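You operate a simulated robot arm through the tools that you are given. There is no shell and no other tool. Be economical: measure what you need, move in short steps, check, and stop when the job is done.

You are at the controls of a simulated two-armed robot. One attempt, no reset.

TASK
Take the weight on the top of the desk and put it away on the workbench top. Press the two key three times. Take the lid off the jar and lay it down on the top of the desk. Put the teal pad on the clear end of the returns table away on the workbench top. Press the check-in button three times. Open the desk middle drawer, take the polish jar from the top of the desk and put it in the desk's middle drawer, then shut the drawer. Open the left bench drawer, fetch the brush and set it in the inside of the left bench drawer and shut the drawer again. Open the desk top drawer, put the teal glue stick from the workbench top in the desk's top drawer, then shut the drawer. Take the yellow pad and put it in the floor of the spare bin. Any order will do. Set down upright: polish jar.

Only the result counts: the job must be done as asked and must still hold three seconds after the hand-in. Knocking over, shifting, dropping, spilling or breaking anything else fails it. Lids that push on must go on centred and level and be pressed home; caps that screw on are set level and turned clockwise until they are tight.

THE ROBOT
Two 7-joint arms with two-finger parallel grippers on one trunk, on a base that drives. Base frame: it is fixed to the floor where the robot stands at the start and does not move with it; the origin is under the middle of the robot, x ahead of it, y to its left, z up; the surface under the hand at the start is at about z = 760. Lengths are in mm, angles in degrees, forces in N, time in s.
The left shoulder is at the start at [80, 131, 947], the right one opposite. With the tool pointing down near the work surface each hand reaches from about 400 to 860 mm from the robot's upright axis, wherever it stands, measured 20 degrees to its own side. Places, roughly: brush (7x4x6 cm) [400, -2600, 900]; check-in button [400, -700, 800]; desk middle drawer [600, 100, 400]; desk top drawer [600, 100, 600]; desk's middle drawer [600, 100, 300]; desk's top drawer [600, 100, 600]; floor of the spare bin [-3300, -3800, 600]; glue stick [750, -2000, 1000]; inside of the left bench drawer [600, -2600, 700]; jar [500, 0, 750]; left bench drawer [500, -2600, 700]; polish jar [750, -250, 750]; teal pad (3x5x5 cm) [-1200, 100, 900]; two key [400, 300, 800]; weight [500, 250, 750]; workbench top [700, -2900, 900]; yellow pad (6x10x5 cm) [800, -3500, 900]. Payload 1.57 kg a hand.
The tool frame of a hand sits at the grasp point between the pads (the TCP): z along the fingers, y along the line on which they close. The tips reach 30 mm beyond it. Largest opening 110 mm; finger width 24, thickness 12; the body of the gripper, 48 by 112 mm, starts 78 mm behind the TCP.
Orientation is that of the tool frame in the base frame, as a unit quaternion [w, x, y, z]. With the fingers straight down and closing along the base's y, the tool's x points along the base's -x, its y along +y and its z along -z.

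THE INTERFACE
- The arms move only by the tool move_arm. It takes "left_targets", "right_targets" or both (then of equal length, played together; a hand with none holds still); each is text: rows parted by semicolons, each of 7 numbers parted by spaces: the shift along the tool's x, y, z in mm, then the turn, a rotation vector about the tool's x, y, z in degrees, then the finger opening in mm, from 0 to 110. In form: tx ty tz wx wy wz fingers; .... A call has 1 to 12 rows; each row shifts and turns the commanded pose from where the row before left it, along the tool's axes as they then stand. A row lasts 0.2 s, in which the tool goes at most 50 mm and 8.6 degrees; a call with a longer step from one row to the next is refused whole, and so is a gripper value outside its range. Where a pose cannot be reached the arm comes as near as it can. A force on the tool above 40 N (or 10 N above the force at the start of the call, whichever is more), or a blocked arm, ends the call early, and 0.2 s more pass. Each finger travels about 108 mm/s and halts on what it meets, pressing with about 41 N; the grip force reading is that of the motor and also rises with nothing between the fingers. The clock runs only during rows and for 0.2 s after the last one: add rows that do not move to give the fingers time. The reply holds the time, the measured pose of the TCP, the force on the tool along the base axes, the opening and the grip force, in the units named above and with some noise, with the torque about the TCP (base axes, N m) and any sound that the robot's microphone picked up.
- Cameras (640 x 400 px; columns grow to the right, rows downward): "scene" is now at [-70.3, -33.7, 1399.4]; the picture's right is [-0.42, -0.91, 0.00], its down [-0.69, 0.32, -0.65] and it looks along [0.59, -0.28, -0.76] (base axes); focal length 214 px, centre (320, 200). "left" rides on the left gripper at [70, -16, -141] in its tool frame; the picture's right is [0.23, 0.97, 0.00], its down [-0.86, 0.20, -0.48] and it looks along [-0.47, 0.11, 0.88] (tool axes); focal length 222 px, centre (320, 200). "right" rides on the right gripper at [70, 16, -141] in its tool frame; the picture's right is [-0.23, 0.97, 0.00], its down [-0.86, -0.20, -0.48] and it looks along [-0.47, -0.11, 0.88] (tool axes); focal length 222 px, centre (320, 200). There is no depth. A picture from a camera that has moved, and an enlarged one, comes with that camera's place and axes in the base frame and with its lens.
- capture(camera): a new picture of that camera. The clock stands still meanwhile.
- base_move(legs): drives the robot by 1 to 6 legs, each [ahead, left, turn to the left] in mm, mm and degrees, along the robot's own axes; the way and the turn of a leg run together, so that a leg with both is an arc; at most 1500 mm and 180 degrees a leg. The arms and the cameras ride along, it lands a little off, and it stops where it bumps. It gives what a move gives.
- head_to(pan, tilt): turns the head with the scene camera to pan (to the left, within 109 degrees either way) and tilt (down, from -29 to 69), counted from straight ahead of the robot. It gives what a move gives.
- zoom(camera, box): a new picture of the part [left, top, right, bottom] of that camera's present view, enlarged. The clock stands still meanwhile.
- job_done(): hands the job in; it is judged then, once.

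Go step by step. Nothing tells you exact positions but the pictures and the camera data: compare them with the known pose of the tool, close in by small moves and look again before you grip or let go. The budget is 535 turns and 316 pictures, counting those below and the enlarged ones. Unless the task says otherwise, let go and move clear before handing in, and close with one line.

The tools are called after "Request:" as a command line: name --argument value ..., lists and objects as JSON in quotes. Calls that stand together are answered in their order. move_arm: Moves the arms, as the interface text tells. Its arguments: {"type":"object","properties":{"left_targets":{"type":"string"},"right_targets":{"type":"string"}},"required":[]} The other tools are called the same way: base_move (legs) drives the base; head_to (pan, tilt) turns the head that bears the scene camera; capture (camera) takes a picture; zoom (camera, box) takes an enlarged picture of a part of a camera's view; job_done () hands the job in.

At the start:

```text
clock: 0.0
left_position: [492.2, 138.6, 1113.5]
left_ee_rot: [0.001, 0.0, 1.0, 0.0]
left_wrist_force: [0.1, -0.6, 0.1]
left_ft_torque: [0.0, 0.01, 0.03]
left_opening: 110.2
left_grip_force: 0.0
right_position: [578.8, -314.7, 1071.8]
right_ee_rot: [0.0, 0.0, 1.0, 0.0]
right_wrist_force: [0.1, 0.2, -0.5]
right_ft_torque: [0.0, 0.0, -0.01]
right_opening: 110.0
right_grip_force: 0.0
robot x, y, heading: [4.8, 2.9, 0.0]
head pan, tilt: [-25.1, 49.3]
```

scene: 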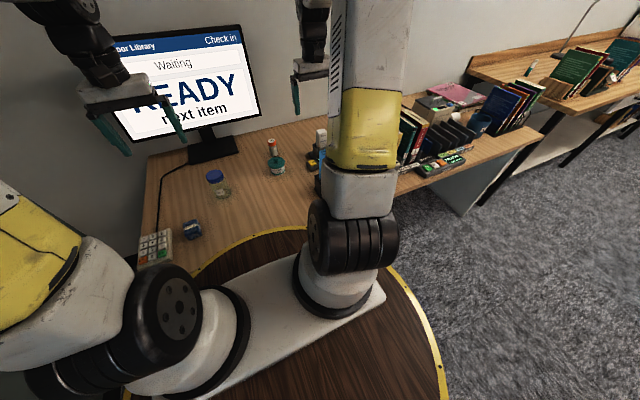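
right: 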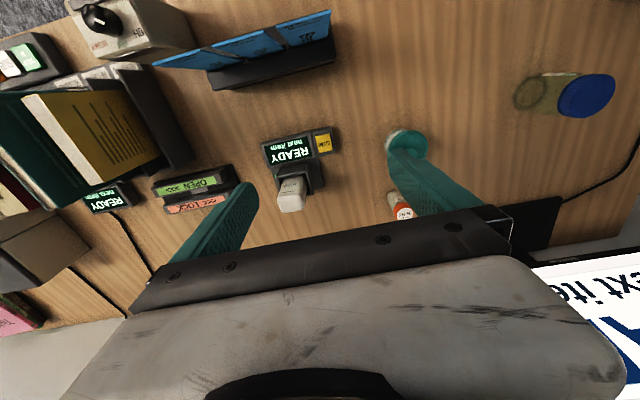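
left: 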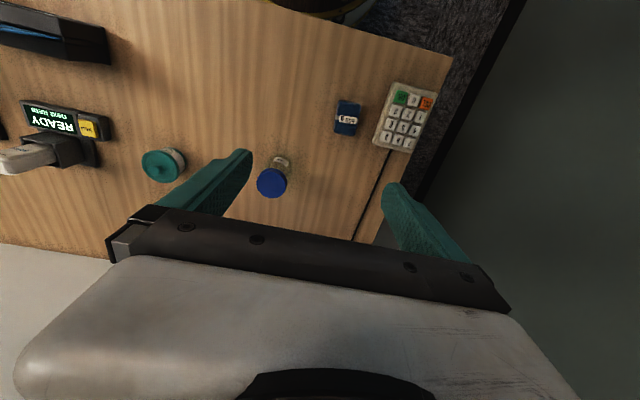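

I see the desk with a keypad, a blue weight, a blue-lidded jar and a teal-topped jar. I'll look more closely at the desk first.

Request:
zoom --camera "left" --box '[100, 60, 460, 285]'

Request:
zoom --camera "right" --box '[0, 0, 400, 250]'

Request:
head_to --pan 20 --tilt 50

Request:
capture --camera "scene"

Request:
head_to --pan -70 --tilt 30

Request:
capture --camera "scene"

```text
1.78 times, centred on (280, 172) of left
camera zoom: at [422.7, 122.0, 1254.1], right [-0.23, 0.97, 0.0], down [0.86, 0.2, 0.48], along [0.47, 0.11, -0.88], focal length 395 px, centre (391, 249)
```

zoom: 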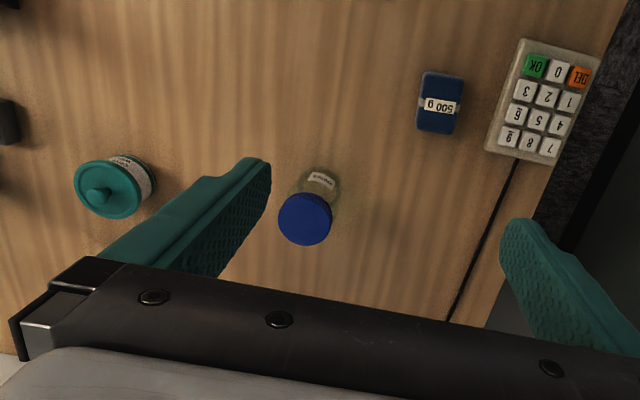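

```text
1.60 times, centred on (200, 125) of right
camera zoom: at [509.1, -297.7, 1213.4], right [0.23, 0.97, 0.0], down [0.86, -0.2, 0.48], along [0.47, -0.11, -0.88], focal length 355 px, centre (512, 320)
```

zoom: 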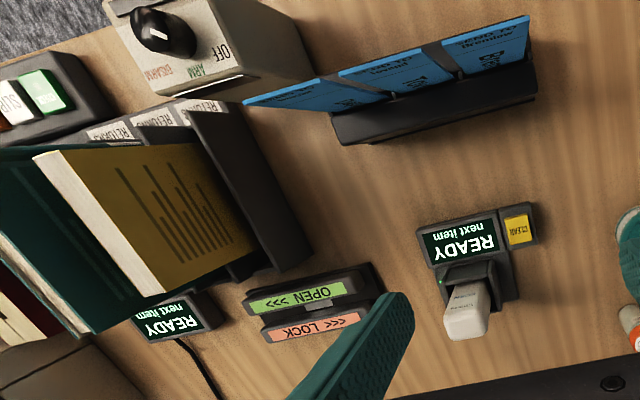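

```text
clock: 1.1
left_position: [491.9, 138.8, 1112.1]
left_ee_rot: [0.0, 0.0, 1.0, 0.0]
left_wrist_force: [1.2, 0.5, 0.9]
left_ft_torque: [-0.01, 0.01, 0.0]
left_opening: 110.0
left_grip_force: 0.0
right_position: [580.1, -314.8, 1071.3]
right_ee_rot: [-0.001, -0.001, 1.0, 0.001]
right_wrist_force: [0.8, 0.3, -0.1]
right_ft_torque: [-0.01, 0.01, 0.04]
right_opening: 110.0
right_grip_force: 0.1
robot x, y, heading: [3.1, -1.5, 0.1]
head pan, tilt: [20.0, 50.0]
```

```text
310 pictures are left
camera scene: at [-68.3, 25.4, 1398.5], right [0.34, -0.94, 0.0], down [-0.72, -0.26, -0.64], along [0.6, 0.22, -0.77], focal length 214 px, centre (320, 200)
```

scene: 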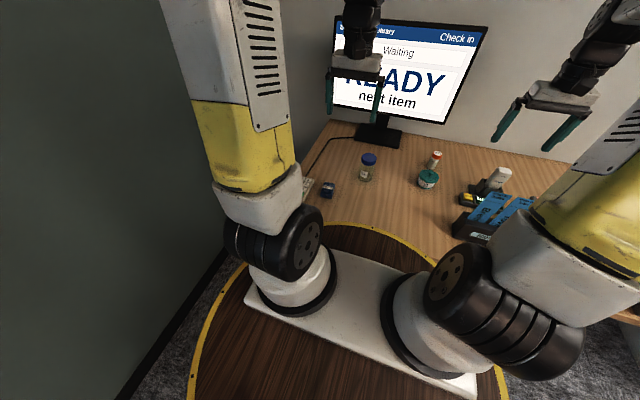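

```text
clock: 2.8
left_position: [491.9, 139.0, 1112.0]
left_ee_rot: [0.0, 0.0, 1.0, -0.001]
left_wrist_force: [-0.7, -0.8, -0.3]
left_ft_torque: [0.0, -0.01, 0.02]
left_opening: 110.0
left_grip_force: 0.0
right_position: [580.0, -314.8, 1071.2]
right_ee_rot: [0.0, 0.0, 1.0, 0.0]
right_wrist_force: [0.4, -0.1, -0.9]
right_ft_torque: [0.04, 0.0, 0.0]
right_opening: 110.1
right_grip_force: 0.1
robot x, y, heading: [0.4, -0.8, 0.3]
head pan, tilt: [-70.0, 30.0]
```

```text
309 pictures are left
camera scene: at [-109.6, -85.8, 1428.0], right [-0.94, -0.34, 0.0], down [-0.17, 0.47, -0.87], along [0.3, -0.81, -0.5], focal length 214 px, centre (320, 200)
```

scene: 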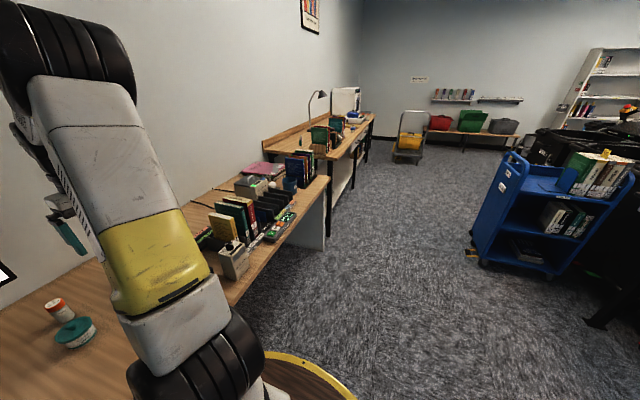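

Sorting out which jar is which: the labels have to be read. I'll look at the desk from the head with zoom.

Request:
head_to --pan -10 --tilt 35

Request:
zoom --camera "scene" --box '[200, 180, 440, 330]'

Request:
zoom --camera "right" --box '[340, 60, 640, 247]'

Request:
zoom --camera "right" --box '[0, 0, 200, 125]'

```text
clock: 4.1
left_position: [491.9, 139.9, 1113.3]
left_ee_rot: [0.0, 0.0, 1.0, 0.0]
left_wrist_force: [0.8, -0.2, -0.1]
left_ft_torque: [0.01, 0.0, -0.01]
left_opening: 109.8
left_grip_force: 0.1
right_position: [579.2, -315.1, 1071.2]
right_ee_rot: [-0.001, 0.0, 1.0, 0.0]
right_wrist_force: [-0.5, -0.9, 0.0]
right_ft_torque: [-0.01, 0.01, -0.02]
right_opening: 110.1
right_grip_force: 0.1
robot x, y, heading: [-1.4, -2.6, 0.1]
head pan, tilt: [-10.0, 35.0]
```

```text
2.67 times, centred on (320, 255) of scene
camera zoom: at [-53.9, -16.2, 1420.2], right [-0.17, -0.98, 0.0], down [-0.56, 0.1, -0.82], along [0.81, -0.14, -0.57], focal length 572 px, centre (320, 53)
```

zoom: 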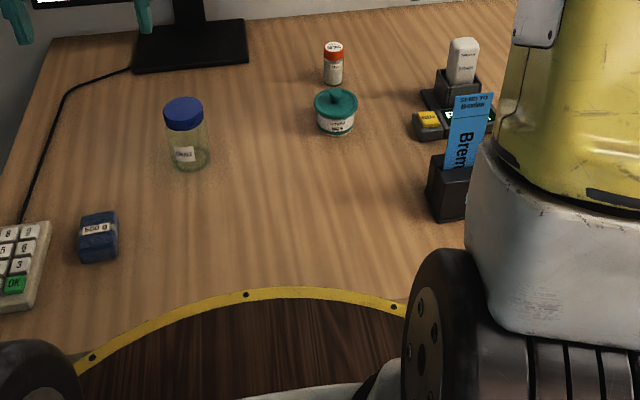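

```text
2.13 times, centred on (490, 154) of right
camera zoom: at [509.1, -297.7, 1213.4], right [0.23, 0.97, 0.0], down [0.86, -0.2, 0.48], along [0.47, -0.11, -0.88], focal length 474 px, centre (-43, 299)
```

zoom: 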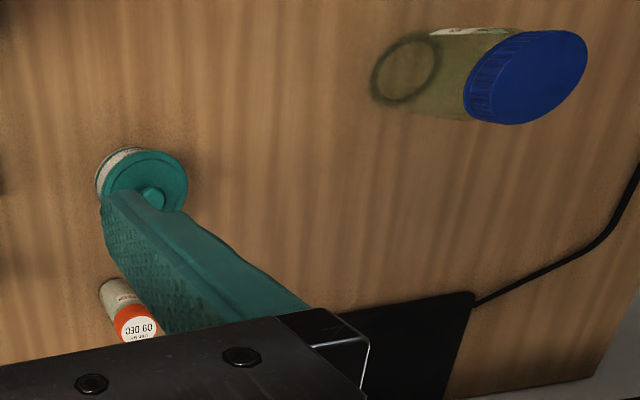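

```text
3.20 times, centred on (100, 62) of right
camera zoom: at [509.1, -297.7, 1213.4], right [0.23, 0.97, 0.0], down [0.86, -0.2, 0.48], along [0.47, -0.11, -0.88], focal length 711 px, centre (1024, 640)
```

zoom: 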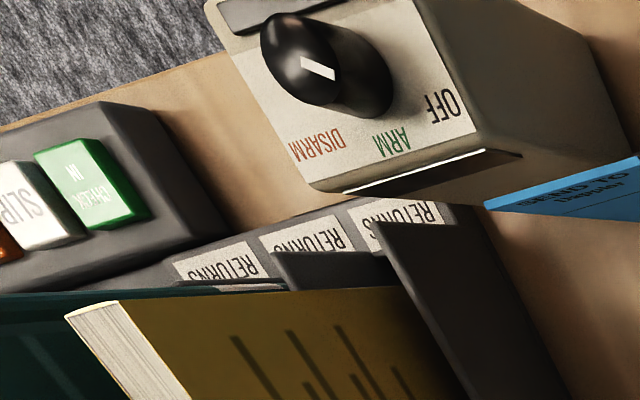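

Request:
zoom --camera "scene" --box '[310, 195, 342, 215]'

Request:
zoom --camera "scene" --box '[250, 205, 298, 235]'

Request:
zoom --camera "scene" --box '[310, 210, 342, 230]'

```text
16.00 times, centred on (326, 205) of scene
camera zoom: at [-53.9, -16.2, 1420.2], right [-0.17, -0.98, 0.0], down [-0.56, 0.1, -0.82], along [0.81, -0.14, -0.57], focal length 3432 px, centre (224, 120)
```

zoom: 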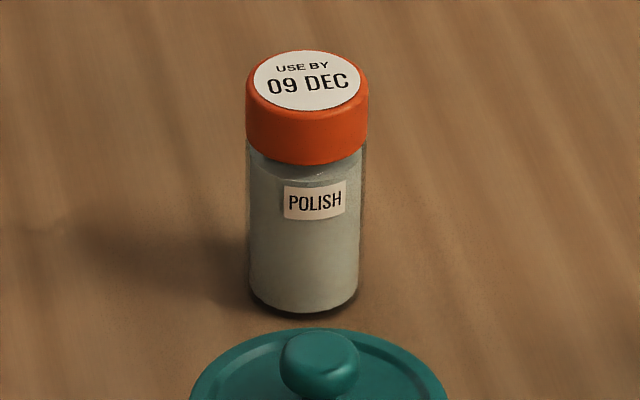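

```text
13.33 times, centred on (274, 220) of scene
camera zoom: at [-53.9, -16.2, 1420.2], right [-0.17, -0.98, 0.0], down [-0.56, 0.1, -0.82], along [0.81, -0.14, -0.57], focal length 2860 px, centre (933, -67)
```

zoom: 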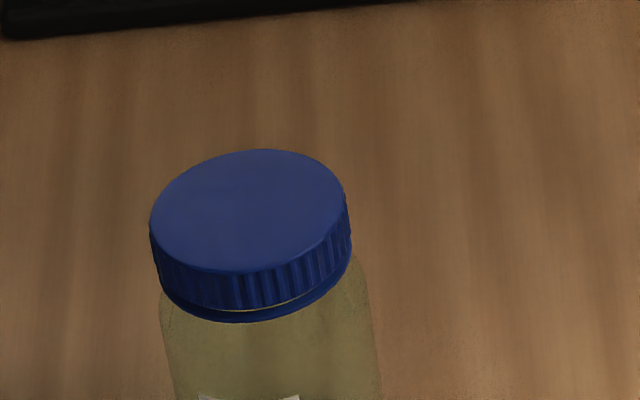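

```text
16.00 times, centred on (326, 220) of scene
camera zoom: at [-53.9, -16.2, 1420.2], right [-0.17, -0.98, 0.0], down [-0.56, 0.1, -0.82], along [0.81, -0.14, -0.57], focal length 3432 px, centre (224, -120)
```

zoom: 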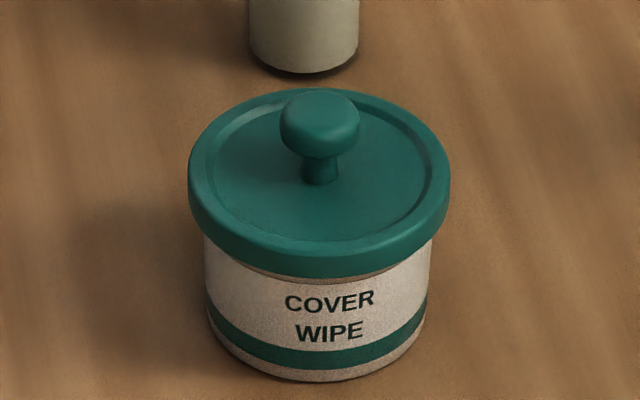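

Request:
zoom --camera "scene" --box '[246, 220, 294, 250]'

Request:
zoom --camera "scene" --box '[340, 180, 420, 230]'

Request:
zoom --camera "left" --box '[320, 70, 448, 150]'

```text
13.33 times, centred on (270, 235) of scene
camera zoom: at [-53.9, -16.2, 1420.2], right [-0.17, -0.98, 0.0], down [-0.56, 0.1, -0.82], along [0.81, -0.14, -0.57], focal length 2860 px, centre (987, -267)
```

zoom: 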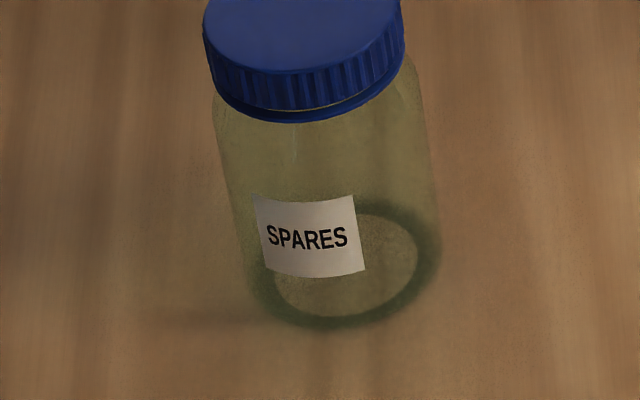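

```text
8.00 times, centred on (380, 205) of scene
camera zoom: at [-53.9, -16.2, 1420.2], right [-0.17, -0.98, 0.0], down [-0.56, 0.1, -0.82], along [0.81, -0.14, -0.57], focal length 1716 px, centre (-160, 160)
```

zoom: 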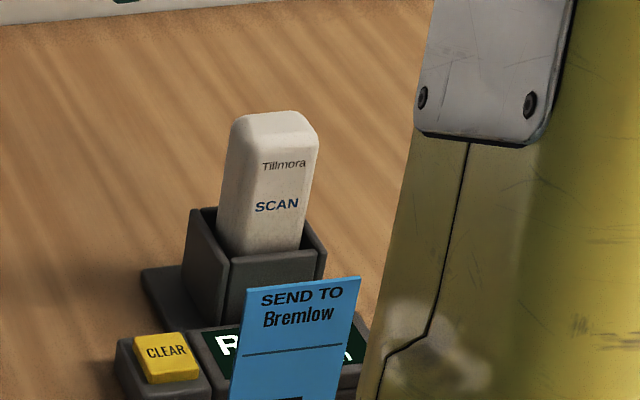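

```text
5.00 times, centred on (384, 110) of left
camera zoom: at [422.7, 122.0, 1254.1], right [-0.23, 0.97, 0.0], down [0.86, 0.2, 0.48], along [0.47, 0.11, -0.88], focal length 1111 px, centre (0, 650)
```

zoom: 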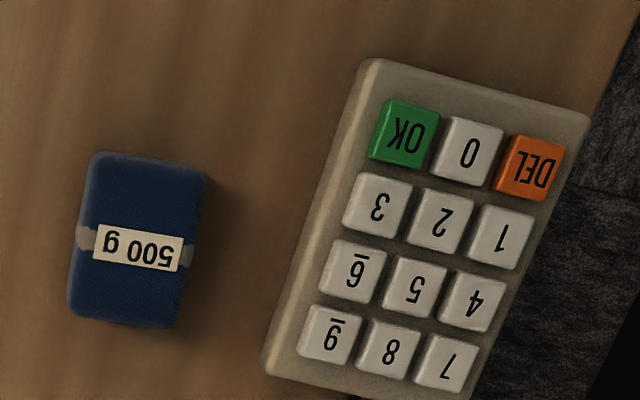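

The polish jar is the orange-capped one near [790,-187], and the lidded jar is the blue-capped "SPARES" jar near [625,74]. I'll start with the two key near [443,308], hovering the closed left fingers over it.

Request:
move_arm --left_targets "7 24.2 36 0 0 0 80;7 24.2 36 0 0 0 50;7 24.2 36 0 0 0 20;7 24.2 36 0 0 0 0;7 24.2 36 0 0 0 0;7 24.2 36 0 0 0 0;7 24.2 36 0 0 0 0;0 0 0 0 0 0 0"

Request:
zoom --camera "left" --box '[200, 60, 440, 210]'

Request:
head_to --pan 35 --tilt 50

Request:
zoom --camera "scene" --box '[200, 100, 440, 250]'

```text
clock: 5.9
left_position: [443.4, 308.9, 859.8]
left_ee_rot: [0.0, -0.001, 1.0, 0.0]
left_wrist_force: [0.6, -0.8, 1.0]
left_ft_torque: [0.04, 0.04, 0.03]
left_opening: 0.0
left_grip_force: 21.7
right_position: [579.2, -315.3, 1070.1]
right_ee_rot: [0.0, 0.001, 1.0, 0.0]
right_wrist_force: [0.2, 0.5, -0.2]
right_ft_torque: [0.0, 0.01, 0.01]
right_opening: 110.2
right_grip_force: 0.0
robot x, y, heading: [2.2, -2.9, 0.2]
head pan, tilt: [-10.0, 35.0]
```

```text
2.67 times, centred on (320, 135) of left
camera zoom: at [373.3, 291.9, 1001.9], right [-0.23, 0.97, 0.0], down [0.86, 0.2, 0.48], along [0.47, 0.11, -0.88], focal length 592 px, centre (320, 373)
```

zoom: 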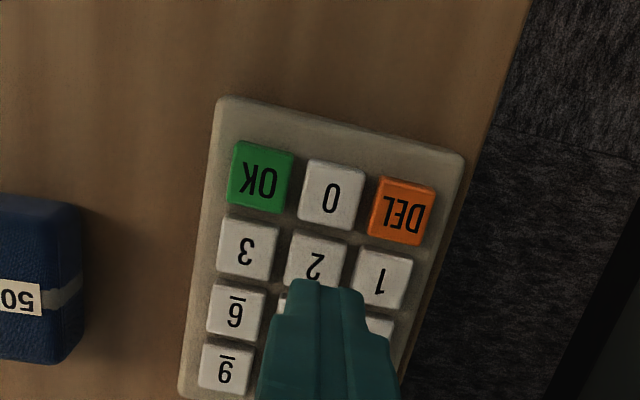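

```text
clock: 7.0
left_position: [442.2, 308.1, 861.1]
left_ee_rot: [0.0, -0.001, 1.0, -0.001]
left_wrist_force: [0.1, -1.1, -0.9]
left_ft_torque: [-0.03, 0.0, 0.02]
left_opening: 0.0
left_grip_force: 21.4
right_position: [578.7, -314.1, 1071.6]
right_ee_rot: [0.0, 0.0, 1.0, -0.001]
right_wrist_force: [0.8, 0.8, 0.6]
right_ft_torque: [-0.03, -0.01, 0.02]
right_opening: 109.9
right_grip_force: 0.1
robot x, y, heading: [0.8, -2.1, 0.2]
head pan, tilt: [35.0, 50.0]
```

```text
2.67 times, centred on (320, 175) of scene
camera zoom: at [-77.5, 43.3, 1398.5], right [0.57, -0.82, 0.0], down [-0.63, -0.44, -0.64], along [0.53, 0.37, -0.77], focal length 572 px, centre (320, 267)
```

zoom: 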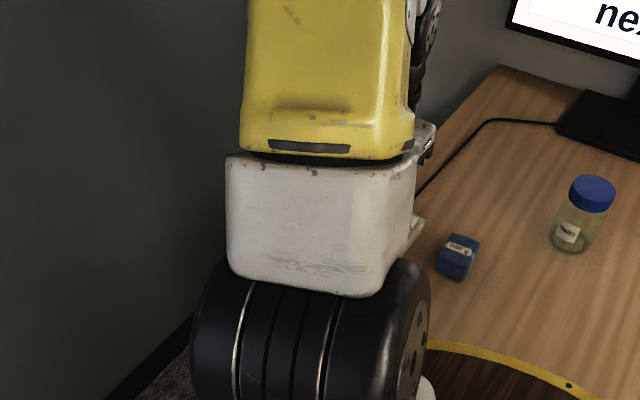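

The key is at about [443,306.5,784], 46 mm below the tips. I'll go down slowly for the first press.

Request:
move_arm --left_targets "0 -2 35 0 0 0 0;0 0 8 0 0 0 0;0 0 3 0 0 0 0;0 0 2 0 0 0 0;0 0 0 0 0 0 0"

Request:
zoom --camera "left" --box '[200, 60, 440, 210]'

```text
clock: 8.2
left_position: [443.9, 306.0, 812.5]
left_ee_rot: [0.0, 0.0, 1.0, 0.0]
left_wrist_force: [-2.3, 0.4, 3.0]
left_ft_torque: [0.0, 0.04, 0.02]
left_opening: 0.0
left_grip_force: 21.1
right_position: [580.2, -315.6, 1070.6]
right_ee_rot: [0.0, 0.0, 1.0, 0.0]
right_wrist_force: [0.0, -0.1, 0.1]
right_ft_torque: [0.0, 0.0, -0.01]
right_opening: 110.1
right_grip_force: 0.0
robot x, y, heading: [-2.9, -2.3, -0.1]
head pan, tilt: [35.0, 50.0]
heard: click
```

```text
2.67 times, centred on (320, 135) of left
camera zoom: at [373.6, 288.9, 954.5], right [-0.23, 0.97, 0.0], down [0.86, 0.2, 0.48], along [0.47, 0.11, -0.88], focal length 592 px, centre (320, 373)
```

zoom: 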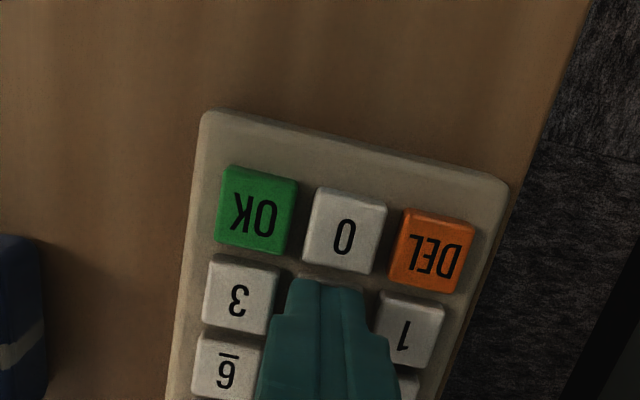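

One click was heard with the tip centred on "2". Now the second press.

Request:
move_arm --left_targets "0 0 -10 0 0 0 0;0 0 0 0 0 0 0;0 0 5 0 0 0 0;0 0 3 0 0 0 0;0 0 2 0 0 0 0;0 0 0 0 0 0 0"

Request:
move_arm --left_targets "0 0 -10 0 0 0 0;0 0 0 0 0 0 0"

Request:
head_to --pan 5 --tilt 25

Request:
capture --camera "scene"

```text
clock: 9.6
left_position: [443.9, 305.8, 812.1]
left_ee_rot: [-0.001, 0.0, 1.0, 0.0]
left_wrist_force: [1.3, -2.2, 3.9]
left_ft_torque: [-0.07, -0.03, -0.01]
left_opening: 0.0
left_grip_force: 21.3
right_position: [579.2, -315.7, 1070.6]
right_ee_rot: [0.0, 0.0, 1.0, 0.0]
right_wrist_force: [0.2, -1.0, -0.4]
right_ft_torque: [-0.02, 0.02, 0.01]
right_opening: 109.8
right_grip_force: 0.1
robot x, y, heading: [-1.7, 2.1, -0.1]
head pan, tilt: [35.0, 50.0]
heard: click
```

```text
clock: 10.2
left_position: [442.5, 307.2, 822.4]
left_ee_rot: [0.0, 0.0, 1.0, 0.0]
left_wrist_force: [0.1, -0.3, -0.1]
left_ft_torque: [0.01, 0.0, -0.01]
left_opening: 0.3
left_grip_force: 21.3
right_position: [579.1, -315.2, 1071.6]
right_ee_rot: [0.0, 0.0, 1.0, -0.001]
right_wrist_force: [0.6, 0.2, 0.3]
right_ft_torque: [-0.01, -0.01, -0.02]
right_opening: 110.0
right_grip_force: 0.0
robot x, y, heading: [-2.4, 0.3, 0.2]
head pan, tilt: [35.0, 50.0]
```

```text
clock: 11.1
left_position: [444.6, 306.3, 821.8]
left_ee_rot: [0.0, 0.0, 1.0, 0.0]
left_wrist_force: [0.7, 0.1, 0.2]
left_ft_torque: [-0.05, 0.04, 0.03]
left_opening: 0.0
left_grip_force: 21.4
right_position: [579.0, -314.6, 1071.1]
right_ee_rot: [-0.001, 0.0, 1.0, 0.0]
right_wrist_force: [0.0, 0.5, 1.3]
right_ft_torque: [0.04, 0.0, 0.04]
right_opening: 109.9
right_grip_force: 0.1
robot x, y, heading: [-0.5, 2.0, 0.1]
head pan, tilt: [5.0, 25.0]
```

```text
296 pictures are left
camera scene: at [-48.8, 7.3, 1435.9], right [0.09, -1.0, 0.0], down [-0.42, -0.04, -0.91], along [0.9, 0.08, -0.42], focal length 214 px, centre (320, 200)
```

scene: 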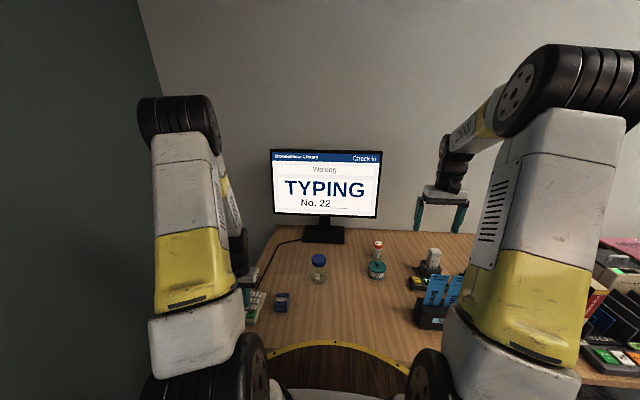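

Screen shows "TYPING No. 22", so two presses registered. Third press next, then lift.

Request:
move_arm --left_targets "0 0 5 0 0 0 0;0 0 3 0 0 0 0;0 0 2 0 0 0 0;0 0 0 0 0 0 0;0 0 -20 0 0 0 0;0 0 -45 0 0 0 0;0 0 -45 0 0 0 0"

Request:
zoom --camera "scene" --box '[240, 130, 480, 280]'

Request:
head_to --pan -50 --tilt 45

Request:
capture --camera "scene"

```text
clock: 12.7
left_position: [443.6, 309.0, 922.5]
left_ee_rot: [-0.001, 0.0, 1.0, 0.0]
left_wrist_force: [0.5, 0.0, 0.0]
left_ft_torque: [-0.04, 0.03, 0.02]
left_opening: 0.1
left_grip_force: 21.5
right_position: [577.8, -316.1, 1070.8]
right_ee_rot: [0.0, 0.0, 1.0, 0.0]
right_wrist_force: [-0.1, -0.2, 0.0]
right_ft_torque: [-0.04, 0.0, 0.0]
right_opening: 110.1
right_grip_force: 0.0
robot x, y, heading: [0.5, -1.7, 0.0]
head pan, tilt: [5.0, 25.0]
heard: click
```

```text
2.67 times, centred on (360, 205) of scene
camera zoom: at [-48.4, 7.4, 1436.0], right [0.09, -1.0, 0.0], down [-0.42, -0.04, -0.91], along [0.9, 0.08, -0.42], focal length 572 px, centre (213, 187)
```

zoom: 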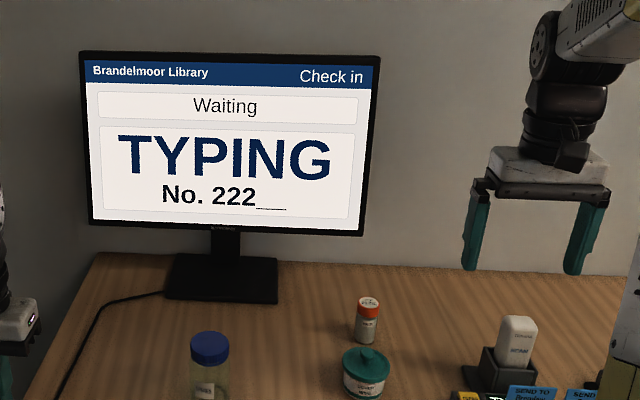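

```text
clock: 14.0
left_position: [443.8, 309.5, 922.2]
left_ee_rot: [0.0, 0.0, 1.0, 0.0]
left_wrist_force: [0.4, 0.5, 0.3]
left_ft_torque: [-0.05, 0.0, 0.02]
left_opening: 0.0
left_grip_force: 21.2
right_position: [578.7, -314.9, 1071.5]
right_ee_rot: [0.0, 0.0, 1.0, 0.0]
right_wrist_force: [-0.5, -0.8, 0.4]
right_ft_torque: [-0.02, 0.04, 0.0]
right_opening: 110.0
right_grip_force: 0.0
robot x, y, heading: [-0.7, 0.0, -0.1]
head pan, tilt: [-50.0, 45.0]
```

```text
294 pictures are left
camera scene: at [-88.3, -63.1, 1405.4], right [-0.77, -0.64, 0.0], down [-0.45, 0.54, -0.71], along [0.45, -0.54, -0.71], focal length 214 px, centre (320, 200)
```

scene: 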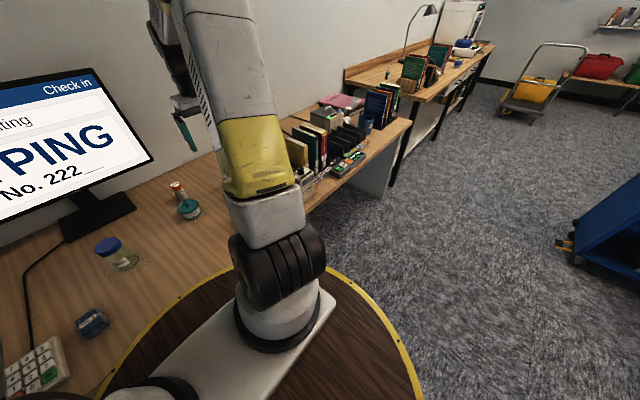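

"No. 222" is typed. Next the screw-capped jar: the left hand will hold its body from the left side while the right hand unscrews. First I bring the left hand beside it with its fingers level.

Request:
move_arm --left_targets "-36.3 -4 -14 0 0 -8.5 0;-36.3 -4 -14 0 0 0 20;-36.3 -4 -14 0 0 0 50;-36.3 -4 -14 0 0 0 80;-36.3 -4 -14 0 0 0 100;0 0 0 0 0 -8.5 100;0 0 0 0 0 -8.5 100;0 0 0 0 0 -8.5 100;0 0 0 0 0 -8.5 100;0 0 0 0 0 -8.5 100;0 0 0 0 0 -8.5 100;0 0 0 0 0 -8.5 100"

```text
clock: 16.6
left_position: [625.4, 309.5, 992.6]
left_ee_rot: [0.0, -0.56, 0.829, 0.0]
left_wrist_force: [-0.2, 0.1, 0.7]
left_ft_torque: [-0.01, 0.01, -0.03]
left_opening: 100.1
left_grip_force: 0.0
right_position: [579.2, -313.9, 1071.5]
right_ee_rot: [0.0, 0.001, 1.0, 0.0]
right_wrist_force: [0.7, 0.3, -0.6]
right_ft_torque: [0.03, 0.0, -0.01]
right_opening: 110.3
right_grip_force: 0.1
robot x, y, heading: [-0.8, -0.7, -0.2]
head pan, tilt: [-50.0, 45.0]
```

Request:
move_arm --left_targets "0 0 0 0 0 -7.4 100;0 0 0 0 0 -7.4 100;0 0 0 0 0 -7.4 100;0 0 0 0 8.5 0 100;0 0 0 0 8.5 0 100;0 0 0 0 8.5 0 100;0 0 0 0 8.5 0 100;0 0 0 0 8.5 0 100;0 0 0 0 8.5 0 100;0 0 0 0 8.5 0 100;0 0 0 0 8.5 0 100"

Request:
capture --camera "left"

Request:
head_to --pan 5 --tilt 35

Request:
capture --camera "scene"

```text
clock: 19.0
left_position: [624.7, 307.4, 993.7]
left_ee_rot: [-0.396, -0.586, 0.586, -0.396]
left_wrist_force: [-0.1, 0.2, -0.1]
left_ft_torque: [0.06, 0.03, -0.02]
left_opening: 99.8
left_grip_force: 0.1
right_position: [578.9, -315.2, 1070.7]
right_ee_rot: [0.0, 0.0, 1.0, 0.0]
right_wrist_force: [-0.2, 0.2, -0.6]
right_ft_torque: [0.01, 0.0, 0.0]
right_opening: 110.2
right_grip_force: 0.1
robot x, y, heading: [1.7, -0.5, 0.1]
head pan, tilt: [-50.0, 45.0]
```

```text
293 pictures are left
camera left: at [641.4, 411.9, 1110.4], right [-0.97, -0.09, 0.21], down [-0.2, 0.76, -0.62], along [-0.11, -0.64, -0.76], focal length 222 px, centre (320, 200)
```

left: 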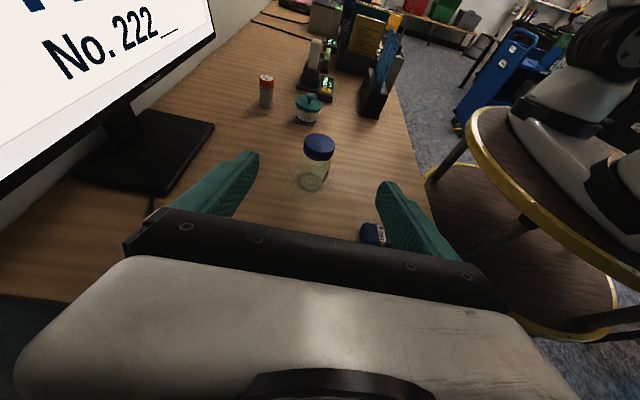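

```text
clock: 20.2
left_position: [625.2, 308.0, 992.8]
left_ee_rot: [0.395, 0.587, -0.585, 0.396]
left_wrist_force: [0.3, -0.4, -0.2]
left_ft_torque: [0.02, -0.01, -0.03]
left_opening: 100.1
left_grip_force: 0.0
right_position: [578.4, -314.3, 1072.4]
right_ee_rot: [0.0, 0.0, 1.0, 0.0]
right_wrist_force: [0.3, 0.3, 0.5]
right_ft_torque: [0.03, -0.04, 0.01]
right_opening: 109.9
right_grip_force: 0.0
robot x, y, heading: [-1.3, -0.9, -0.0]
head pan, tilt: [5.0, 35.0]
```

```text
292 pictures are left
camera scene: at [-52.8, 6.9, 1420.2], right [0.09, -1.0, 0.0], down [-0.57, -0.05, -0.82], along [0.82, 0.07, -0.57], focal length 214 px, centre (320, 200)
```

scene: 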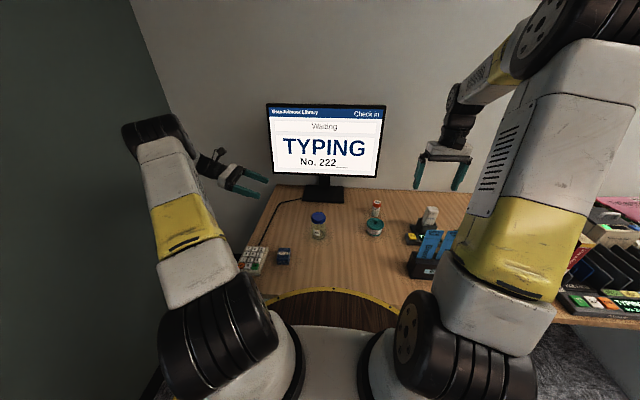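

The arm takes the pose fine; the jar is at about [620,75] with its top at 865. I'll move to a staging point 150 mm back along the approach line.

Request:
move_arm --left_targets "-21.8 1.3 34.1 0 0 0 100;-21.8 1.3 34.1 0 0 0 100;-21.8 1.3 34.1 0 0 0 100;-21.8 1.3 34.1 0 0 0 100;0 0 25 0 0 0 100;0 0 25 0 0 0 100"

Request:
capture --camera "left"

Request:
zoom --camera "scene" --box '[220, 160, 420, 285]'

```text
clock: 21.6
left_position: [622.4, 166.8, 842.0]
left_ee_rot: [0.394, 0.588, -0.584, 0.397]
left_wrist_force: [0.4, -0.4, -0.1]
left_ft_torque: [0.04, 0.0, 0.02]
left_opening: 100.0
left_grip_force: 0.0
right_position: [579.6, -314.6, 1071.5]
right_ee_rot: [0.0, 0.0, 1.0, 0.0]
right_wrist_force: [-0.2, -0.2, -0.4]
right_ft_torque: [0.0, 0.02, -0.04]
right_opening: 109.9
right_grip_force: 0.0
robot x, y, heading: [0.4, 3.2, -0.1]
head pan, tilt: [5.0, 35.0]
```

```text
291 pictures are left
camera left: at [637.4, 271.8, 959.5], right [-0.97, -0.09, 0.21], down [-0.2, 0.76, -0.61], along [-0.11, -0.64, -0.76], focal length 222 px, centre (320, 200)
```

left: 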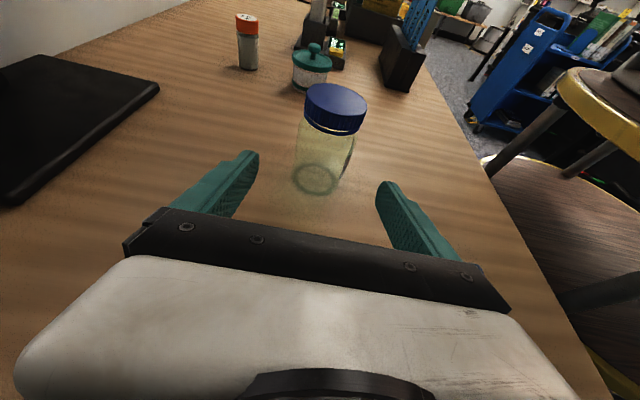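

```text
3.20 times, centred on (320, 222) of scene
camera zoom: at [-52.9, 7.0, 1420.2], right [0.09, -1.0, 0.0], down [-0.57, -0.05, -0.82], along [0.82, 0.07, -0.57], focal length 686 px, centre (320, 128)
```

zoom: 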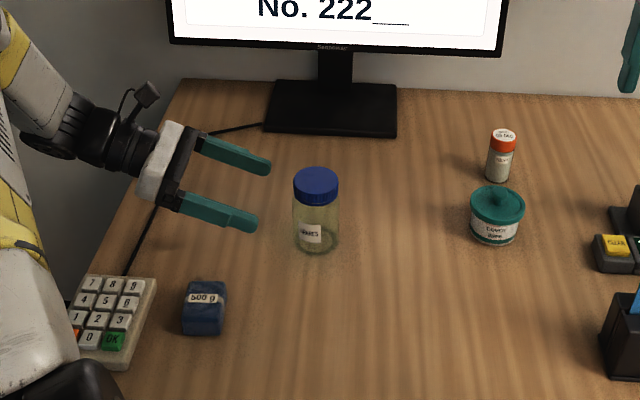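

Request:
move_arm --left_targets "0 1 35 0 0 0 100;0 1 35 0 0 0 100;0 0 35 0 0 0 100;0 0 0 0 0 0 100"

Request:
capture --camera "left"

Request:
zoom --camera "scene" --box '[260, 180, 380, 255]'

```text
clock: 22.6
left_position: [618.9, 70.3, 803.3]
left_ee_rot: [0.394, 0.588, -0.585, 0.396]
left_wrist_force: [-0.3, 0.1, 0.9]
left_ft_torque: [0.0, -0.01, 0.01]
left_opening: 100.0
left_grip_force: 0.0
right_position: [579.4, -316.8, 1070.9]
right_ee_rot: [0.0, 0.0, 1.0, 0.0]
right_wrist_force: [0.2, 0.0, 0.4]
right_ft_torque: [0.06, 0.03, 0.01]
right_opening: 110.0
right_grip_force: 0.0
robot x, y, heading: [2.1, -1.2, 0.1]
head pan, tilt: [5.0, 35.0]
```

```text
289 pictures are left
camera left: at [635.0, 175.1, 919.9], right [-0.97, -0.09, 0.21], down [-0.2, 0.76, -0.61], along [-0.11, -0.64, -0.76], focal length 222 px, centre (320, 200)
```

left: 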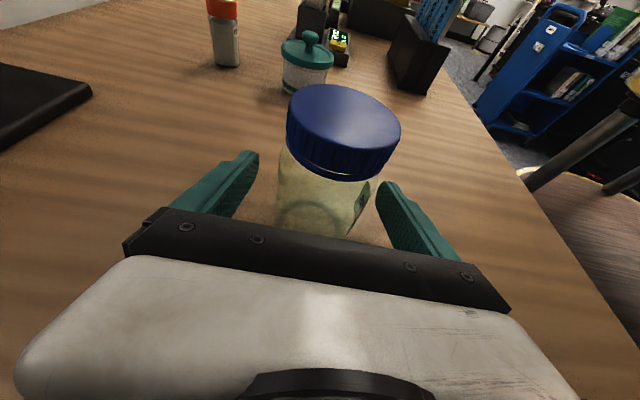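

```text
5.33 times, centred on (320, 218) of scene
camera zoom: at [-52.9, 6.9, 1420.2], right [0.09, -1.0, 0.0], down [-0.57, -0.05, -0.82], along [0.82, 0.07, -0.57], focal length 1144 px, centre (320, 107)
```

zoom: 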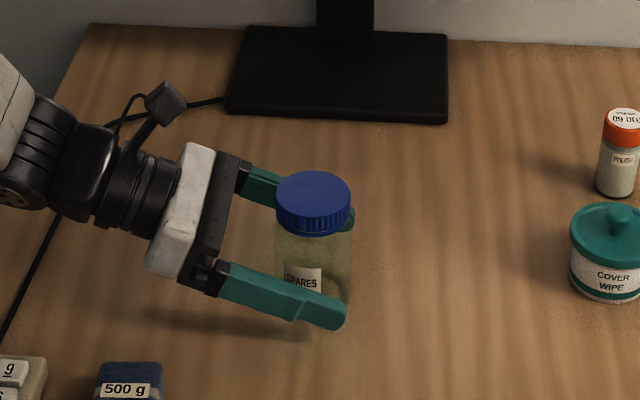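

Request:
move_arm --left_targets "0 0 0 0 0 0 85;0 0 0 0 0 0 70;0 0 0 0 0 0 60;0 0 0 0 0 0 50;0 0 0 0 0 0 40;0 0 0 0 0 0 40"

Request:
capture --camera "left"

Request:
capture --camera "right"

```text
clock: 24.0
left_position: [619.0, 71.6, 803.0]
left_ee_rot: [0.395, 0.587, -0.585, 0.397]
left_wrist_force: [0.2, -0.5, 0.3]
left_ft_torque: [0.0, 0.0, 0.02]
left_opening: 59.7
left_grip_force: 41.0
right_position: [579.7, -315.1, 1072.1]
right_ee_rot: [0.001, 0.0, 1.0, 0.0]
right_wrist_force: [-0.7, 0.1, -0.2]
right_ft_torque: [0.05, 0.05, 0.03]
right_opening: 110.0
right_grip_force: 0.0
robot x, y, heading: [2.8, 1.2, -0.2]
head pan, tilt: [5.0, 35.0]
```

```text
287 pictures are left
camera left: at [635.0, 175.3, 919.8], right [-0.97, -0.09, 0.21], down [-0.2, 0.76, -0.61], along [-0.11, -0.64, -0.76], focal length 222 px, centre (320, 200)
```

left: 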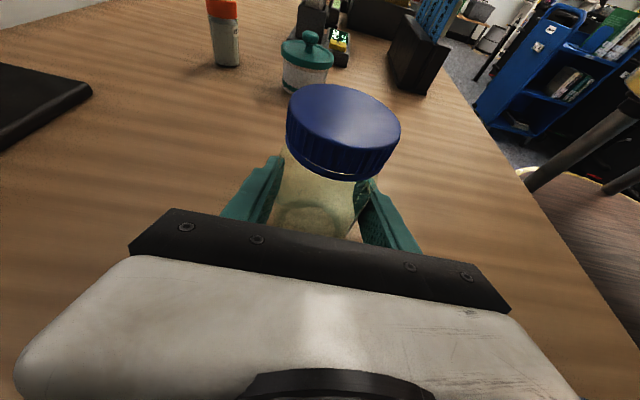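

```text
286 pictures are left
camera right: at [509.1, -297.7, 1213.4], right [0.23, 0.97, 0.0], down [0.86, -0.2, 0.48], along [0.47, -0.11, -0.88], focal length 222 px, centre (320, 200)
```

right: 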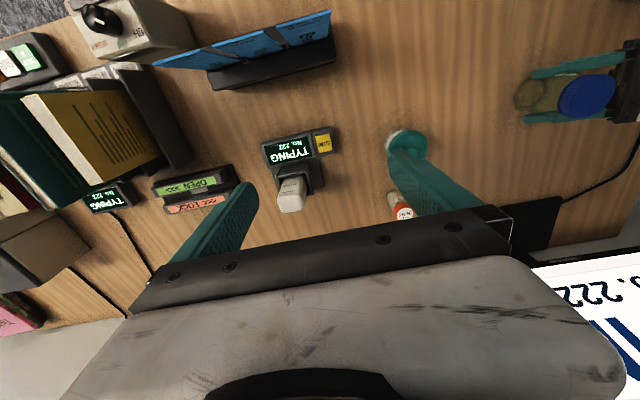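

The jar is held (60 mm wide). Now I bring the right hand above the cap.

Request:
move_arm --right_targets "-4.4 42.7 11 0 0 0 100;-4.4 42.7 11 0 0 0 100;-4.4 42.7 11 0 0 0 100;-4.4 42.7 11 0 0 0 100;-4.4 42.7 11 0 0 0 100;-4.4 42.7 11 0 0 0 90;-4.4 42.7 11 0 0 0 90;-4.4 42.7 11 0 0 0 90;-4.4 42.4 11 0 0 0 90;0 0 0 0 0 0 90"

Request:
capture --camera "right"

Request:
capture --camera "scene"

```text
clock: 26.2
left_position: [619.4, 71.4, 801.9]
left_ee_rot: [0.394, 0.587, -0.586, 0.396]
left_wrist_force: [0.6, -0.6, 0.2]
left_ft_torque: [0.0, -0.05, -0.02]
left_opening: 59.6
left_grip_force: 40.7
right_position: [619.7, 67.2, 973.4]
right_ee_rot: [-0.001, 0.0, 1.0, -0.001]
right_wrist_force: [-0.1, 0.5, -1.2]
right_ft_torque: [0.01, 0.02, 0.0]
right_opening: 89.9
right_grip_force: 0.2
robot x, y, heading: [-4.0, 4.5, -0.1]
head pan, tilt: [5.0, 35.0]
```

```text
285 pictures are left
camera right: at [549.8, 85.1, 1115.2], right [0.23, 0.97, 0.0], down [0.86, -0.2, 0.48], along [0.47, -0.11, -0.88], focal length 222 px, centre (320, 200)
```

right: 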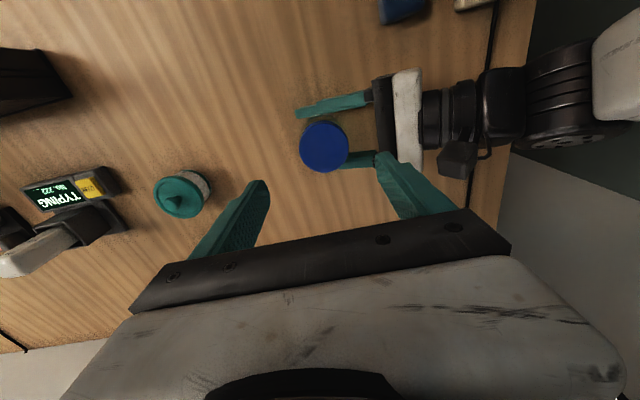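

```text
284 pictures are left
camera scene: at [-52.8, 6.9, 1420.2], right [0.09, -1.0, 0.0], down [-0.57, -0.05, -0.82], along [0.82, 0.07, -0.57], focal length 214 px, centre (320, 200)
```

scene: 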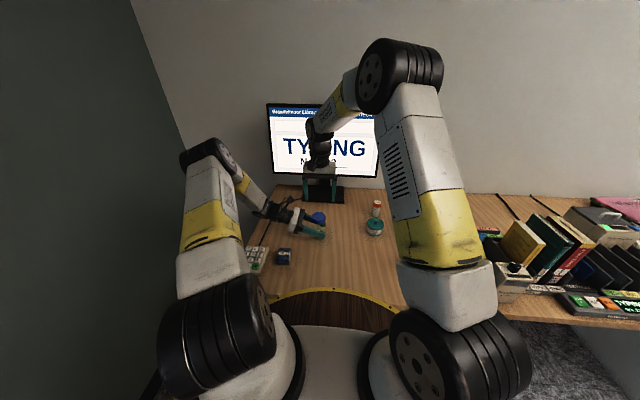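

Request:
move_arm --right_targets "2 5 40 0 0 8 90;0 0 0 0 0 8 90;0 0 0 0 0 8 90;0 0 0 0 0 8 90;0 0 0 0 0 8 90;0 0 0 0 0 8 90;0 0 0 0 0 8 90;0 0 0 0 0 8 90;0 0 0 0 0 8 90;0 0 0 0 0 0 90"

Request:
capture --camera "right"

```text
clock: 28.4
left_position: [619.5, 69.8, 801.8]
left_ee_rot: [0.394, 0.588, -0.585, 0.396]
left_wrist_force: [-0.2, 0.3, 0.8]
left_ft_torque: [0.04, 0.0, -0.01]
left_opening: 59.8
left_grip_force: 40.9
right_position: [617.5, 73.2, 932.7]
right_ee_rot: [-0.001, 0.588, 0.809, 0.0]
right_wrist_force: [0.8, 0.6, -0.3]
right_ft_torque: [-0.02, -0.02, 0.0]
right_opening: 90.0
right_grip_force: 0.0
robot x, y, heading: [-0.2, -1.6, 0.2]
head pan, tilt: [5.0, 35.0]
```

```text
283 pictures are left
camera right: at [610.9, 146.3, 1074.4], right [1.0, 0.08, 0.0], down [0.07, -0.87, 0.48], along [0.04, -0.48, -0.88], focal length 222 px, centre (320, 200)
```

right: 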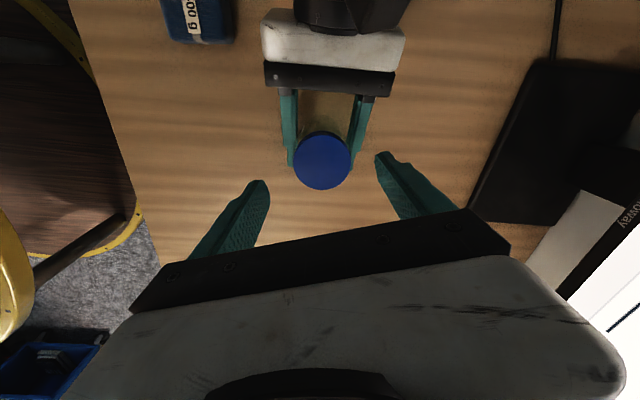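

Request:
move_arm --right_targets "0 0 30 0 0 0 90;0 0 20 0 0 0 90;0 0 5 0 0 0 90;0 0 0 0 0 0 90"

Request:
capture --camera "right"

Request:
zoom --camera "scene" --box '[260, 180, 380, 255]'

```text
clock: 29.4
left_position: [618.2, 71.6, 801.8]
left_ee_rot: [0.395, 0.587, -0.586, 0.395]
left_wrist_force: [-0.1, -0.1, -0.2]
left_ft_torque: [-0.02, 0.05, 0.01]
left_opening: 59.7
left_grip_force: 40.7
right_position: [616.9, 73.5, 876.3]
right_ee_rot: [-0.001, 0.588, 0.809, 0.0]
right_wrist_force: [0.4, 0.2, -0.6]
right_ft_torque: [-0.02, 0.01, -0.03]
right_opening: 90.5
right_grip_force: 0.1
robot x, y, heading: [-1.9, -2.0, 0.0]
head pan, tilt: [5.0, 35.0]
```

```text
282 pictures are left
camera right: at [609.6, 146.6, 1019.6], right [1.0, 0.08, 0.0], down [0.07, -0.87, 0.48], along [0.04, -0.48, -0.88], focal length 222 px, centre (320, 200)
```

right: 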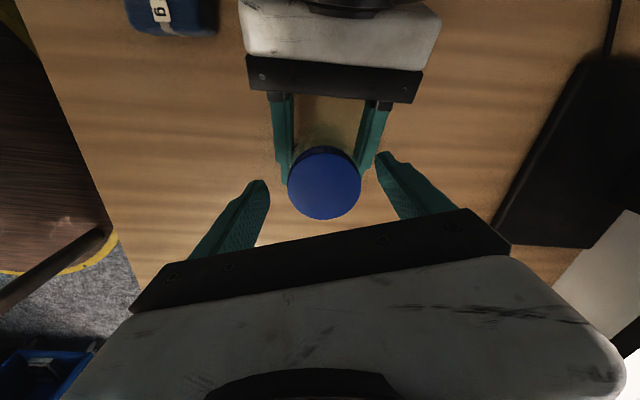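

```text
5.33 times, centred on (320, 218) of scene
camera zoom: at [-52.8, 7.0, 1420.2], right [0.09, -1.0, 0.0], down [-0.57, -0.05, -0.82], along [0.82, 0.07, -0.57], focal length 1144 px, centre (320, 107)
```

zoom: 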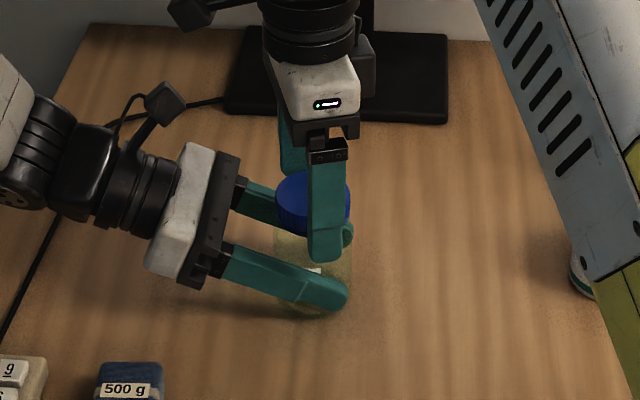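

The scene view puts the cap skirt at about z 854–874, so I raise the right hand 9 mm and then close on the cap only.

Request:
move_arm --right_targets "0 0 -9 0 0 0 90;0 0 0 0 0 0 70;0 0 0 0 0 0 60;0 0 0 0 0 0 50;0 0 0 0 0 0 45;0 0 0 0 0 0 45"

Request:
zoom --camera "scene" --box '[280, 190, 360, 240]'

```text
clock: 30.8
left_position: [618.6, 70.7, 802.4]
left_ee_rot: [-0.397, -0.586, 0.586, -0.395]
left_wrist_force: [-15.4, -2.8, 5.1]
left_ft_torque: [0.23, -0.81, 0.0]
left_opening: 59.6
left_grip_force: 40.3
right_position: [618.0, 74.5, 886.9]
right_ee_rot: [0.001, 0.588, 0.809, 0.002]
right_wrist_force: [15.8, 3.7, -3.4]
right_ft_torque: [0.11, -0.46, 0.04]
right_opening: 53.7
right_grip_force: 40.9
robot x, y, heading: [2.0, -0.1, -0.2]
head pan, tilt: [5.0, 35.0]
```

```text
8.00 times, centred on (320, 215) of scene
camera zoom: at [-52.8, 7.0, 1420.2], right [0.09, -1.0, 0.0], down [-0.57, -0.05, -0.82], along [0.82, 0.07, -0.57], focal length 1716 px, centre (320, 80)
```

zoom: 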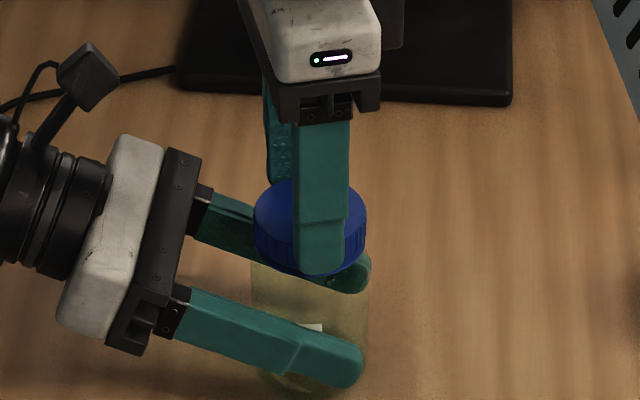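

Request:
move_arm --right_targets "0 2.5 0 0 0 0 45;0 0 0 0 0 0 45"

```text
clock: 31.4
left_position: [619.3, 71.4, 802.7]
left_ee_rot: [0.394, 0.588, -0.585, 0.396]
left_wrist_force: [-9.0, -1.5, 1.7]
left_ft_torque: [-0.16, -0.1, 0.0]
left_opening: 59.6
left_grip_force: 40.8
right_position: [618.2, 73.9, 885.1]
right_ee_rot: [0.0, 0.588, 0.809, -0.001]
right_wrist_force: [8.5, 1.0, -0.9]
right_ft_torque: [0.16, -0.46, 0.03]
right_opening: 53.7
right_grip_force: 41.0
robot x, y, heading: [3.1, 1.3, -0.1]
head pan, tilt: [5.0, 35.0]
```

Request:
move_arm --right_targets "0 2.5 0 0 0 0 45;0 0 0 0 0 -6 45;0 0 0 0 0 -6 45;0 0 0 0 0 -6 45;0 0 0 0 0 -6 45;0 0 0 0 0 -6 45;0 0 0 0 0 0 45"

```text
clock: 33.0
left_position: [620.4, 72.5, 802.0]
left_ee_rot: [0.393, 0.588, -0.585, 0.396]
left_wrist_force: [28.0, 6.3, -7.8]
left_ft_torque: [-0.23, 1.09, -0.05]
left_opening: 59.8
left_grip_force: 41.0
right_position: [618.4, 74.5, 886.7]
right_ee_rot: [-0.002, 0.357, 0.934, -0.002]
right_wrist_force: [-25.3, -7.7, 14.1]
right_ft_torque: [-0.37, 0.76, -0.09]
right_opening: 54.2
right_grip_force: 41.1
robot x, y, heading: [-2.9, 2.4, 0.0]
head pan, tilt: [5.0, 35.0]
```

Request:
move_arm --right_targets "2 -3.4 -1 0 0 0 45;0 0 0 0 0 0 45"

```text
clock: 33.6
left_position: [618.2, 72.5, 801.6]
left_ee_rot: [0.396, 0.586, -0.585, 0.396]
left_wrist_force: [12.9, 5.4, -0.8]
left_ft_torque: [0.18, 0.31, -0.03]
left_opening: 59.4
left_grip_force: 40.5
right_position: [617.4, 73.6, 887.0]
right_ee_rot: [0.0, 0.359, 0.933, -0.001]
right_wrist_force: [-12.4, -4.7, 1.7]
right_ft_torque: [-0.58, 0.8, -0.04]
right_opening: 54.1
right_grip_force: 40.8
robot x, y, heading: [1.5, 2.6, -0.0]
head pan, tilt: [5.0, 35.0]
```

Request:
move_arm --right_targets "1.8 -3 0 0 0 0 45;0 0 0 0 0 -7 45;0 0 -0.1 0 0 -7 45;0 0 -0.1 0 0 -7 45;0 0 -0.1 0 0 -7 45;0 0 -0.1 0 0 -7 45;0 0 0 0 0 0 45"

```text
clock: 35.2
left_position: [618.0, 69.5, 802.7]
left_ee_rot: [-0.396, -0.586, 0.586, -0.395]
left_wrist_force: [-25.0, 4.1, 10.7]
left_ft_torque: [-0.4, -1.03, 0.01]
left_opening: 59.8
left_grip_force: 41.3
right_position: [615.3, 72.3, 887.6]
right_ee_rot: [0.003, 0.061, 0.998, 0.001]
right_wrist_force: [26.4, -5.1, -13.4]
right_ft_torque: [-0.04, -1.11, -0.01]
right_opening: 54.3
right_grip_force: 40.9
robot x, y, heading: [-2.8, 0.3, 0.0]
head pan, tilt: [5.0, 35.0]
```

Request:
move_arm --right_targets "-5 0 1 0 0 0 45;0 0 0 0 0 0 45"

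```text
clock: 35.8
left_position: [620.9, 71.0, 801.7]
left_ee_rot: [0.393, 0.589, -0.584, 0.397]
left_wrist_force: [-0.5, 3.6, 1.0]
left_ft_torque: [-0.26, 0.59, -0.01]
left_opening: 59.6
left_grip_force: 40.8
right_position: [616.2, 73.2, 886.0]
right_ee_rot: [-0.001, 0.061, 0.998, 0.0]
right_wrist_force: [-1.1, -4.0, 2.8]
right_ft_torque: [0.03, -0.4, -0.03]
right_opening: 53.8
right_grip_force: 41.6
robot x, y, heading: [0.9, -2.0, -0.2]
head pan, tilt: [5.0, 35.0]
```

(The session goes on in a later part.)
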